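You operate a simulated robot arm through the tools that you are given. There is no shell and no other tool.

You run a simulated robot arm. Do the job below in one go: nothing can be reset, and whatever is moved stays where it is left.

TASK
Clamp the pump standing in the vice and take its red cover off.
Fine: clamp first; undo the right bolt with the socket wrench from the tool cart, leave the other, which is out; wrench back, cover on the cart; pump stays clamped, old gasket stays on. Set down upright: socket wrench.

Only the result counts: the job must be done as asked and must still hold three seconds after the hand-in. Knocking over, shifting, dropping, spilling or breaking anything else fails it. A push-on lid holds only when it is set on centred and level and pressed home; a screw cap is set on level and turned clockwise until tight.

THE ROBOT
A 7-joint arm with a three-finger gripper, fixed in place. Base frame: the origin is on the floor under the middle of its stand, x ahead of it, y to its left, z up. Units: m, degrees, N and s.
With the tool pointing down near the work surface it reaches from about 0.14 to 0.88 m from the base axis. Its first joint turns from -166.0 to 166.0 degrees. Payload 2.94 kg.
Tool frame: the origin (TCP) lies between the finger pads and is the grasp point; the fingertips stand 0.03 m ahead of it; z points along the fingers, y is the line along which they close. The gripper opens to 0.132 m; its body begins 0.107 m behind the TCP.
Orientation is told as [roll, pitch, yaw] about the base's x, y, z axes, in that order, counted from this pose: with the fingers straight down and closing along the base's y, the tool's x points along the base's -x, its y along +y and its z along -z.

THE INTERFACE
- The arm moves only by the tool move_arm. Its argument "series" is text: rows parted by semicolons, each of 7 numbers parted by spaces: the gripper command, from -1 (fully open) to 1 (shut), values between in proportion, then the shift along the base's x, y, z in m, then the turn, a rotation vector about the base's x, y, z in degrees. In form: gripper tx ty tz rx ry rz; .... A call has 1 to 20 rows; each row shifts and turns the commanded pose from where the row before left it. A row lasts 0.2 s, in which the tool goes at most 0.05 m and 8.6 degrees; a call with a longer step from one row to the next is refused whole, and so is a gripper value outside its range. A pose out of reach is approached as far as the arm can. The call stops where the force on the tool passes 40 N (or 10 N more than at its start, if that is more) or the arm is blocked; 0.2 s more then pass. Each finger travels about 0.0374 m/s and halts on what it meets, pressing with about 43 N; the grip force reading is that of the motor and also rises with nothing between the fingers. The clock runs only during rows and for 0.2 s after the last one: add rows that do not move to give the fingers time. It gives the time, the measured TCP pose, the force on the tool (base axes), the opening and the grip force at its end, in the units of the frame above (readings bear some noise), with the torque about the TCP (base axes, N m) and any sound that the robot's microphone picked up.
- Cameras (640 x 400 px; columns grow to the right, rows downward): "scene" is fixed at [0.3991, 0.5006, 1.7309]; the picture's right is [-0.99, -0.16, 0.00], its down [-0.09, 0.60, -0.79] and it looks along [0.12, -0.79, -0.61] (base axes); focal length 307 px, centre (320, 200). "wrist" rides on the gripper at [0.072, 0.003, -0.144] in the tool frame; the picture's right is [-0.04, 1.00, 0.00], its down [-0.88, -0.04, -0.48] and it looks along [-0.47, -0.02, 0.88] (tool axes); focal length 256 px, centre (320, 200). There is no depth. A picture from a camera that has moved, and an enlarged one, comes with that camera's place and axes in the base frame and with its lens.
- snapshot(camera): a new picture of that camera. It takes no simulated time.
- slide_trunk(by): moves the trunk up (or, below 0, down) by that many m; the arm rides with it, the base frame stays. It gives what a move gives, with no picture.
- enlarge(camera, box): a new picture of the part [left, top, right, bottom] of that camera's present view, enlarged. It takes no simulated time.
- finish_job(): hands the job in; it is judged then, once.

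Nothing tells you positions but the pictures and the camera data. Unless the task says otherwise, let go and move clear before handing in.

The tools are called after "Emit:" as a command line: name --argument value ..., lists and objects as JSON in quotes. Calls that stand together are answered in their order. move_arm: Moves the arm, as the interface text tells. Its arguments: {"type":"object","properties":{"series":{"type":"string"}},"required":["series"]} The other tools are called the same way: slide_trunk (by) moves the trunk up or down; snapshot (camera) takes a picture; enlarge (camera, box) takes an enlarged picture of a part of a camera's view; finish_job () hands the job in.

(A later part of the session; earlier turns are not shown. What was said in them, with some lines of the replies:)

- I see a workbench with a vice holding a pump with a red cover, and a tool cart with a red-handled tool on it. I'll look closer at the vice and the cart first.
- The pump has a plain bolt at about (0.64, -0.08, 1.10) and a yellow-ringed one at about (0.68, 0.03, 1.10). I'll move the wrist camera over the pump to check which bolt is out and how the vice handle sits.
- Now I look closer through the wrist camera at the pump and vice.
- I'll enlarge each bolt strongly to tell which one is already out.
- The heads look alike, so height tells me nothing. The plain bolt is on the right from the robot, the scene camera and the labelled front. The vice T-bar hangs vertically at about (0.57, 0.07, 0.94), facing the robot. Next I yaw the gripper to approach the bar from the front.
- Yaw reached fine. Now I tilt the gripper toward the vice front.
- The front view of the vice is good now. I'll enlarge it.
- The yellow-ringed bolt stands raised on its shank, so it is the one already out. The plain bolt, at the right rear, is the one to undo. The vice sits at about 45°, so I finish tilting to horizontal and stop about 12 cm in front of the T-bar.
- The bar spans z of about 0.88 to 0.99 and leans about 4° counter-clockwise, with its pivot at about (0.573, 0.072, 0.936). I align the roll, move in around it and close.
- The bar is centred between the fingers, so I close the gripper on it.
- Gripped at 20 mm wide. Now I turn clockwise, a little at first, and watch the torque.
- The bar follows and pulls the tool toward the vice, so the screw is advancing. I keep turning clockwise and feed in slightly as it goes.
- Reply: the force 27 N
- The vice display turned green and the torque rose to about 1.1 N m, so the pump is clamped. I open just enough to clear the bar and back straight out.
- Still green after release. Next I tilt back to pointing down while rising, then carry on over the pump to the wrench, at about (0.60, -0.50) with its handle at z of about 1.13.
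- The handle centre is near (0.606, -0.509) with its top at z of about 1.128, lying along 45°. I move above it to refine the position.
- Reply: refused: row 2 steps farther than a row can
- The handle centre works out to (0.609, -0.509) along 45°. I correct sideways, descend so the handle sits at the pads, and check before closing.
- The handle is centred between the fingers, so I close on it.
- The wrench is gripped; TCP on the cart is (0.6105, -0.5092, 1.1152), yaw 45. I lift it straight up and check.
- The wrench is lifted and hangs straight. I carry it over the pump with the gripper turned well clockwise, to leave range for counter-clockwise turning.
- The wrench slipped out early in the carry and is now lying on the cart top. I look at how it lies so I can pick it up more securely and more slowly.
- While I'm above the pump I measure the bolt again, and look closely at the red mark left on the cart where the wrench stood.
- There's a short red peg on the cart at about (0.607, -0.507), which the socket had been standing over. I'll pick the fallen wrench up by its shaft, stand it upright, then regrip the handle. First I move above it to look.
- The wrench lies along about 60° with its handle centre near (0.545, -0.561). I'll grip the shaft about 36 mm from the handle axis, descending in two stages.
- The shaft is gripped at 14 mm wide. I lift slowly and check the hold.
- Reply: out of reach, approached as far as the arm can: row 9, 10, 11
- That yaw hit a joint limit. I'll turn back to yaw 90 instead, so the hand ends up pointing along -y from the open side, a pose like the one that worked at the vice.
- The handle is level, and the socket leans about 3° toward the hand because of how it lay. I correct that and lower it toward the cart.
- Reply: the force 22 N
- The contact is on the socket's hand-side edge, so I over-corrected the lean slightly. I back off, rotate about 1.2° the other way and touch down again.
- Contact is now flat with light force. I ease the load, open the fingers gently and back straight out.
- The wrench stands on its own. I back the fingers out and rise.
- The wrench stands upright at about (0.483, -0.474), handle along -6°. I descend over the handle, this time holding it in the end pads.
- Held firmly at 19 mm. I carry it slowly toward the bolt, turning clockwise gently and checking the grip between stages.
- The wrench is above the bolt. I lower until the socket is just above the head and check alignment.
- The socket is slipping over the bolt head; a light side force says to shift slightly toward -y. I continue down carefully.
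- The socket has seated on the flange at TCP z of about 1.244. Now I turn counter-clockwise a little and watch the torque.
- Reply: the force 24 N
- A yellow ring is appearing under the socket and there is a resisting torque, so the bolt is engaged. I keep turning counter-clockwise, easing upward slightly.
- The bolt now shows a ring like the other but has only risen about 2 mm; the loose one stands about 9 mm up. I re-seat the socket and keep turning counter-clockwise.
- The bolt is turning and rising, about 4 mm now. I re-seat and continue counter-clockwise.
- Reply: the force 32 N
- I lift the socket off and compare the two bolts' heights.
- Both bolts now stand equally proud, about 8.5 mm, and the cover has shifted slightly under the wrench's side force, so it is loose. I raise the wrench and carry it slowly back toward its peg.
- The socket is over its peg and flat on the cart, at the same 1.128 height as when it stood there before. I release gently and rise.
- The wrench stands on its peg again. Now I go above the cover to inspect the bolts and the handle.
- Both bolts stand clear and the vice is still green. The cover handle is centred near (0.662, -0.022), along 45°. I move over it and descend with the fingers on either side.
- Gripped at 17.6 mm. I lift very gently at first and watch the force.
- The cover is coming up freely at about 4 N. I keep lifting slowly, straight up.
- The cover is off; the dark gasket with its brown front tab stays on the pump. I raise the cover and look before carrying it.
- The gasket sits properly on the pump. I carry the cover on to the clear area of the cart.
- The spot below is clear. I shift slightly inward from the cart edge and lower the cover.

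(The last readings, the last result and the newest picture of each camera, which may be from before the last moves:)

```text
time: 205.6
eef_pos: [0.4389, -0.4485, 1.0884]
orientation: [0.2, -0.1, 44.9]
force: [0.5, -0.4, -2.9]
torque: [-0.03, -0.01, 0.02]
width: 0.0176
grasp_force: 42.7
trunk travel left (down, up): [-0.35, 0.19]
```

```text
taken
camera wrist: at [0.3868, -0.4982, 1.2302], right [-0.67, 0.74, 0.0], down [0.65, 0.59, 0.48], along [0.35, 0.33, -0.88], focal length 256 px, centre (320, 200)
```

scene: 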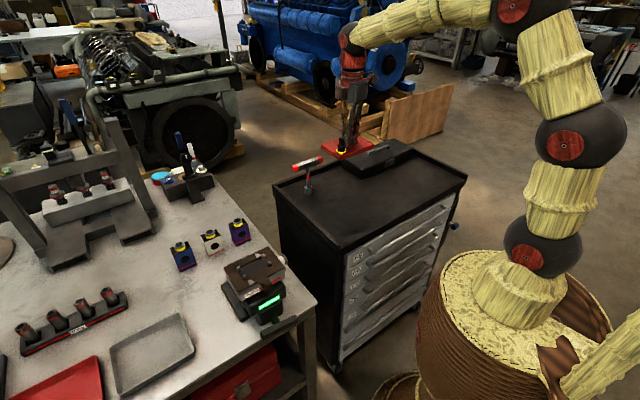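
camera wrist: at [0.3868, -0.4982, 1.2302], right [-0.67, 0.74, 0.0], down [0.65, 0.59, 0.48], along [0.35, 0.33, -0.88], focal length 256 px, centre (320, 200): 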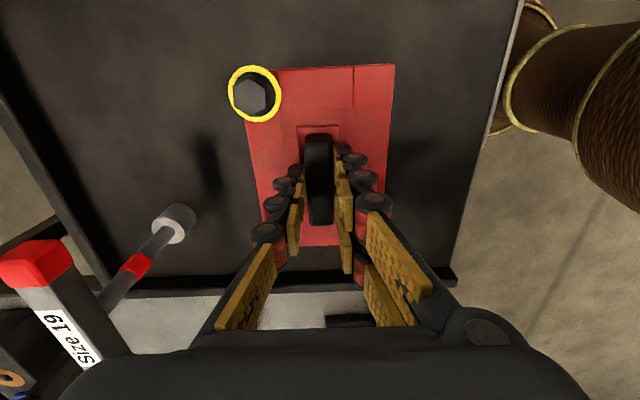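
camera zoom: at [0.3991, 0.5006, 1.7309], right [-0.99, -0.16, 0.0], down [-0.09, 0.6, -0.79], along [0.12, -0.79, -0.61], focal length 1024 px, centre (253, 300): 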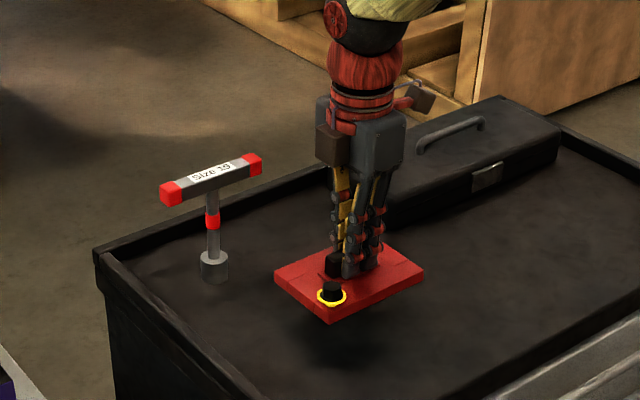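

Emit:
move_arm --series "1 0 0 -0.012 0 0 0; 1 0 0 -0.01 0 0 0; 1 0 0 -0.006 0 0 0; 1 0 0 0 0 0 0"

Emit:
enlarge --camera "scene" --box '[320, 170, 380, 220]'

```text
time: 206.6
eef_pos: [0.4387, -0.45, 1.0593]
orientation: [0.1, -0.1, 45.0]
force: [-0.1, -0.3, -3.2]
torque: [-0.02, -0.03, 0.01]
width: 0.0177
grasp_force: 43.2
trunk travel left (down, up): [-0.35, 0.19]
```

```text
8.00 times, centred on (350, 195) of scene
camera zoom: at [0.3991, 0.5006, 1.7309], right [-0.99, -0.16, 0.0], down [-0.09, 0.6, -0.79], along [0.12, -0.79, -0.61], focal length 2459 px, centre (80, 240)
```

zoom: 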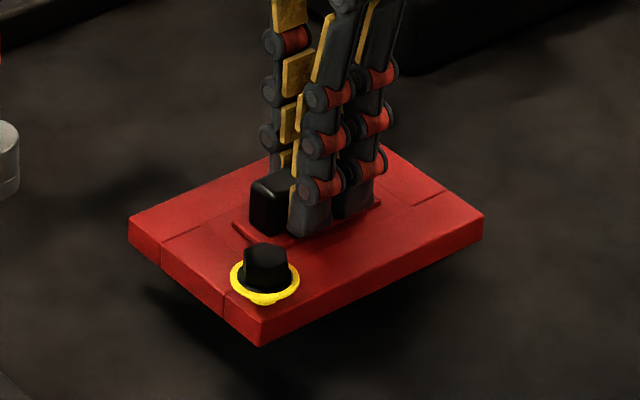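

Emit:
move_arm --series "1 0 0 -0.005 0 0 0; 1 0 0 -0.004 0 0 0; 1 0 0 0 0 0 0"

Emit:
enlarge --camera "scene" --box '[320, 170, 380, 220]'

```text
time: 207.4
eef_pos: [0.4383, -0.4491, 1.0493]
orientation: [0.2, -0.1, 45.0]
force: [0.2, 0.6, -4.3]
torque: [0.03, 0.0, 0.02]
width: 0.0174
grasp_force: 43.1
trunk travel left (down, up): [-0.35, 0.19]
```

```text
8.00 times, centred on (350, 195) of scene
camera zoom: at [0.3991, 0.5006, 1.7309], right [-0.99, -0.16, 0.0], down [-0.09, 0.6, -0.79], along [0.12, -0.79, -0.61], focal length 2459 px, centre (80, 240)
```

zoom: 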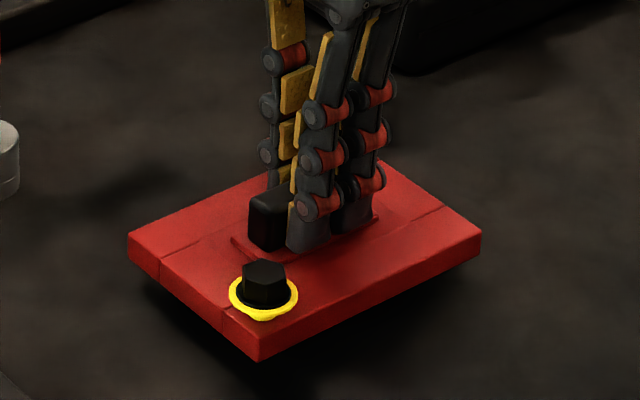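

Emit:
move_arm --series "1 0 0 -0.004 0 0 0; 1 0 0 -0.003 0 0 0; 1 0 0 0 0 0 0"

Emit:
move_arm --series "1 0 0 -0.002 0 0 0; 1 0 0 -0.002 0 0 0; 1 0 0 0 0 0 0"

Emit:
enlarge --camera "scene" --box '[320, 170, 380, 220]'

```text
time: 208.2
eef_pos: [0.4399, -0.4492, 1.0431]
orientation: [0.2, 0.0, 44.9]
force: [0.7, -0.4, -4.4]
torque: [-0.03, 0.01, 0.03]
width: 0.0175
grasp_force: 42.8
trunk travel left (down, up): [-0.35, 0.19]
```

```text
time: 209.0
eef_pos: [0.4394, -0.4495, 1.0396]
orientation: [0.1, -0.1, 44.8]
force: [0.0, -0.8, -4.8]
torque: [0.0, 0.0, 0.01]
width: 0.0175
grasp_force: 43.2
trunk travel left (down, up): [-0.35, 0.19]
```

```text
8.00 times, centred on (350, 195) of scene
camera zoom: at [0.3991, 0.5006, 1.7309], right [-0.99, -0.16, 0.0], down [-0.09, 0.6, -0.79], along [0.12, -0.79, -0.61], focal length 2459 px, centre (80, 240)
```

zoom: 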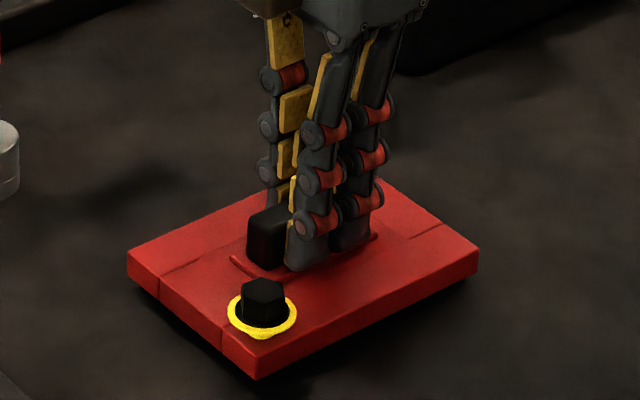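

Still a small gap with shadow beneath, so I continue in small steps.

Emit:
move_arm --series "1 0 0 -0.002 0 0 0; 1 0 0 -0.002 0 0 0; 1 0 0 0 0 0 0"

Emit:
move_arm --series "1 0 0 -0.0015 0 0 0; 1 0 0 -0.0015 0 0 0; 1 0 0 0 0 0 0"

```text
time: 209.8
eef_pos: [0.4398, -0.4501, 1.0351]
orientation: [0.2, -0.1, 45.0]
force: [-0.5, -0.2, -4.4]
torque: [0.01, 0.0, 0.01]
width: 0.0177
grasp_force: 43.0
trunk travel left (down, up): [-0.35, 0.19]
```

```text
time: 210.6
eef_pos: [0.4386, -0.4486, 1.0328]
orientation: [0.1, -0.1, 45.0]
force: [0.0, -0.6, -3.8]
torque: [0.01, 0.0, -0.02]
width: 0.0177
grasp_force: 43.6
trunk travel left (down, up): [-0.35, 0.19]
```

Emit:
move_arm --series "1 0 0 -0.001 0 0 0; 1 0 0 -0.001 0 0 0; 1 0 0 0 0 0 0"

Emit:
enlarge --camera "scene" --box '[320, 170, 380, 220]'

```text
time: 211.4
eef_pos: [0.4394, -0.4485, 1.0321]
orientation: [0.3, -0.1, 44.9]
force: [0.0, -0.4, -1.7]
torque: [-0.15, 0.03, -0.06]
width: 0.0176
grasp_force: 42.9
trunk travel left (down, up): [-0.35, 0.19]
```

```text
8.00 times, centred on (350, 195) of scene
camera zoom: at [0.3991, 0.5006, 1.7309], right [-0.99, -0.16, 0.0], down [-0.09, 0.6, -0.79], along [0.12, -0.79, -0.61], focal length 2459 px, centre (80, 240)
```

zoom: 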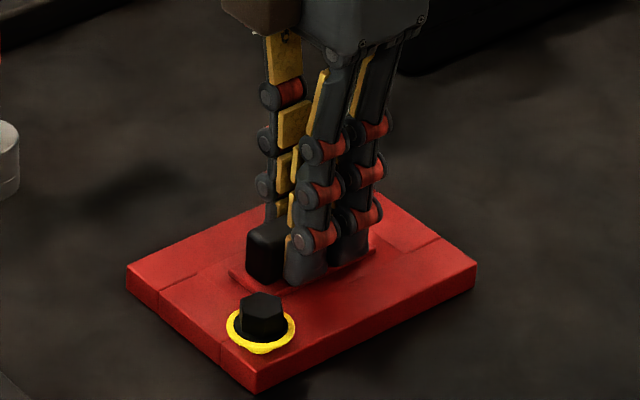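

Emit:
move_arm --series "1 0 0 -0.0007 0 0 0; 1 0 0 0 0 0 0"

```text
time: 212.0
eef_pos: [0.4389, -0.4493, 1.0305]
orientation: [0.2, -0.2, 44.9]
force: [-0.4, 1.1, 3.2]
torque: [-0.32, 0.33, -0.04]
width: 0.0173
grasp_force: 43.2
trunk travel left (down, up): [-0.35, 0.19]
```

Light contact at one end; the remaining tilt is under a millimetre. I settle it a touch more and release slowly.

Emit:
move_arm --series "1 0 0 -0.0005 0 0 0; 1 0 0 0 0 0 0; 0.85 0 0 0 0 0 0; 0.75 0 0 0 0 0 0; 0.65 0 0 0 0 0 0; 0.5 0 0 0 0 0 0; 0.3 0 0 0 0 0 0; 0.1 0 0 0 0 0 0; -0.1 0 0 0 0 0 0; -0.1 0 0 0 0 0 0; -0.1 0 0 0 0 0 0"

Emit:
enlarge --camera "scene" --box '[310, 160, 380, 230]'

Emit:
snapshot --camera "wrist"

```text
time: 214.4
eef_pos: [0.4399, -0.449, 1.0301]
orientation: [0.3, -0.1, 45.0]
force: [0.3, -0.1, -0.2]
torque: [-0.02, -0.02, 0.0]
width: 0.0728
grasp_force: 0.1
trunk travel left (down, up): [-0.35, 0.19]
```

```text
5.71 times, centred on (345, 195) of scene
camera zoom: at [0.3991, 0.5006, 1.7309], right [-0.99, -0.16, 0.0], down [-0.09, 0.6, -0.79], along [0.12, -0.79, -0.61], focal length 1756 px, centre (177, 229)
```

zoom: 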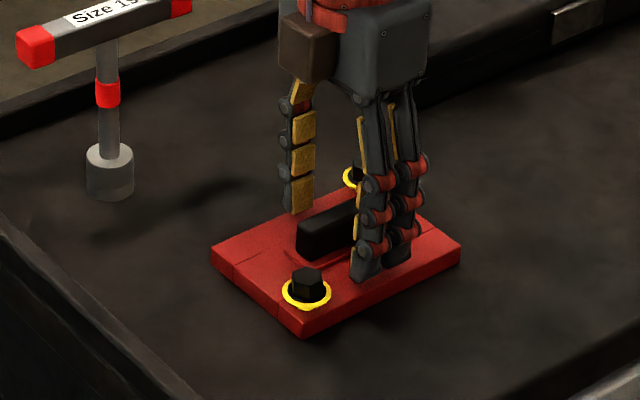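

```text
taken
camera wrist: at [0.387, -0.4983, 1.172], right [-0.67, 0.74, 0.0], down [0.65, 0.59, 0.48], along [0.35, 0.32, -0.88], focal length 256 px, centre (320, 200)
```

wrist: 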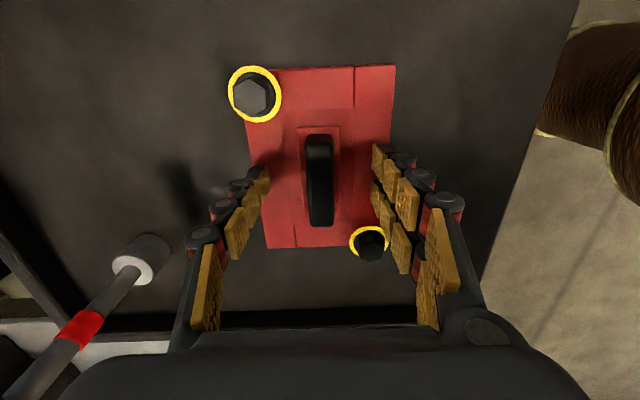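

The cover rests on the cart and the wrench is untouched. I rise straight up and move clear.

Emit:
move_arm --series "-0.1 0 0 0.01 0 0 0; -0.1 0 0 0.02 0 0 0; -0.1 0 0 0.03 0 0 0; -0.1 0 0 0.04 0 0 0; -0.1 0 0 0.045 0 0 0; -0.1 0 0 0.045 0 0 0; -0.1 0 0 0.045 0 0 0; -0.1 0 0 0.045 0 0 0; -0.1 -0.02 0.03 0.02 0 0 0; -0.1 -0.02 0.03 0 0 0 0; -0.1 0 0 0 0 0 0"

Emit:
snapshot --camera "scene"

Emit:
enlarge --camera "scene" --box '[270, 130, 400, 230]'

Emit:
enlarge --camera "scene" --box '[200, 220, 320, 340]'

Emit:
snapshot --camera "wrist"

```text
time: 216.8
eef_pos: [0.398, -0.3892, 1.3302]
orientation: [0.3, -0.1, 44.9]
force: [0.3, -0.2, 0.6]
torque: [0.0, 0.02, -0.01]
width: 0.0726
grasp_force: 0.1
trunk travel left (down, up): [-0.35, 0.19]
```

```text
taken
```

scene: 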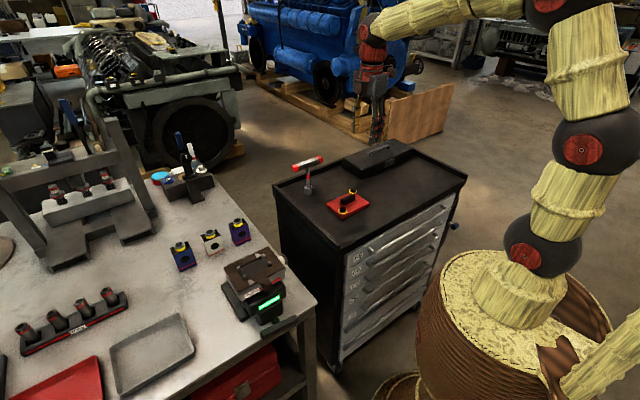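

```text
4.00 times, centred on (335, 180) of scene
camera zoom: at [0.3991, 0.5006, 1.7309], right [-0.99, -0.16, 0.0], down [-0.09, 0.6, -0.79], along [0.12, -0.79, -0.61], focal length 1229 px, centre (260, 280)
```

zoom: 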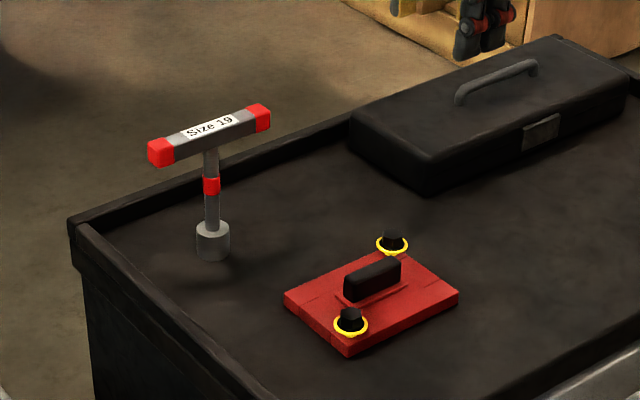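

```text
3.33 times, centred on (260, 280) of scene
camera zoom: at [0.3991, 0.5006, 1.7309], right [-0.99, -0.16, 0.0], down [-0.09, 0.6, -0.79], along [0.12, -0.79, -0.61], focal length 1024 px, centre (520, -67)
```

zoom: 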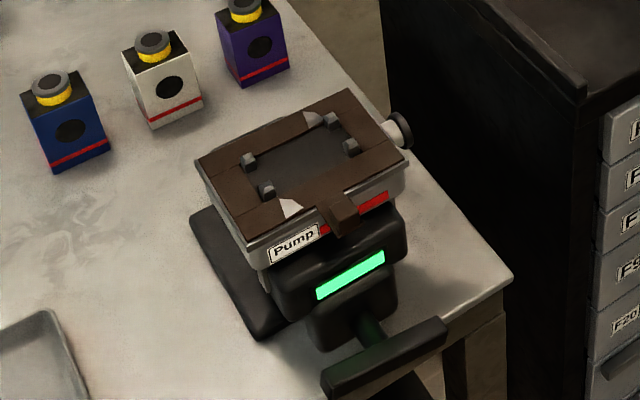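

```text
taken
camera wrist: at [0.3467, -0.4379, 1.4721], right [-0.67, 0.74, 0.0], down [0.65, 0.59, 0.48], along [0.35, 0.33, -0.88], focal length 256 px, centre (320, 200)
```

wrist: 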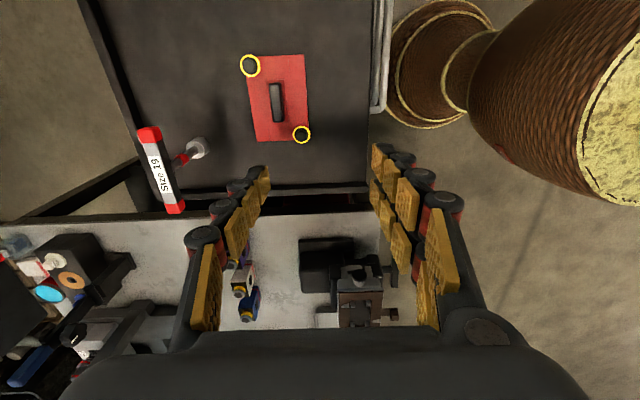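

The vice shows green with the gasket still on the pump. The cover lies flat on the cart, the wrench stands upright on its peg, and the arm is clear. Handing in.

Emit:
finish_job

```text
The job is handed in.
```

The red cover is off the pump and lying flat on the tool cart, but I dropped the wrench once along the way. The job is handed in; I haven't seen how it was judged.

- **Clamping:** I clamped the pump first, by turning the vice handle clockwise until the display went green. It was still green in the last picture.
- **Bolts:** I undid the right bolt with the socket wrench until it stood about as high as the other one, roughly 8 mm. I left the other bolt alone, as it was already out. Both bolts came away with the cover.
- **Gasket:** The old gasket stayed on the pump.
- **Wrench:** It is back upright on its red peg on the cart. When I first carried it, it slipped from the gripper, fell about 0.2 m onto the cart top and lay on its side. I picked it up, stood it upright and used it for the rest of the job. I saw no damage or anything else disturbed, but the fall may count as a drop.
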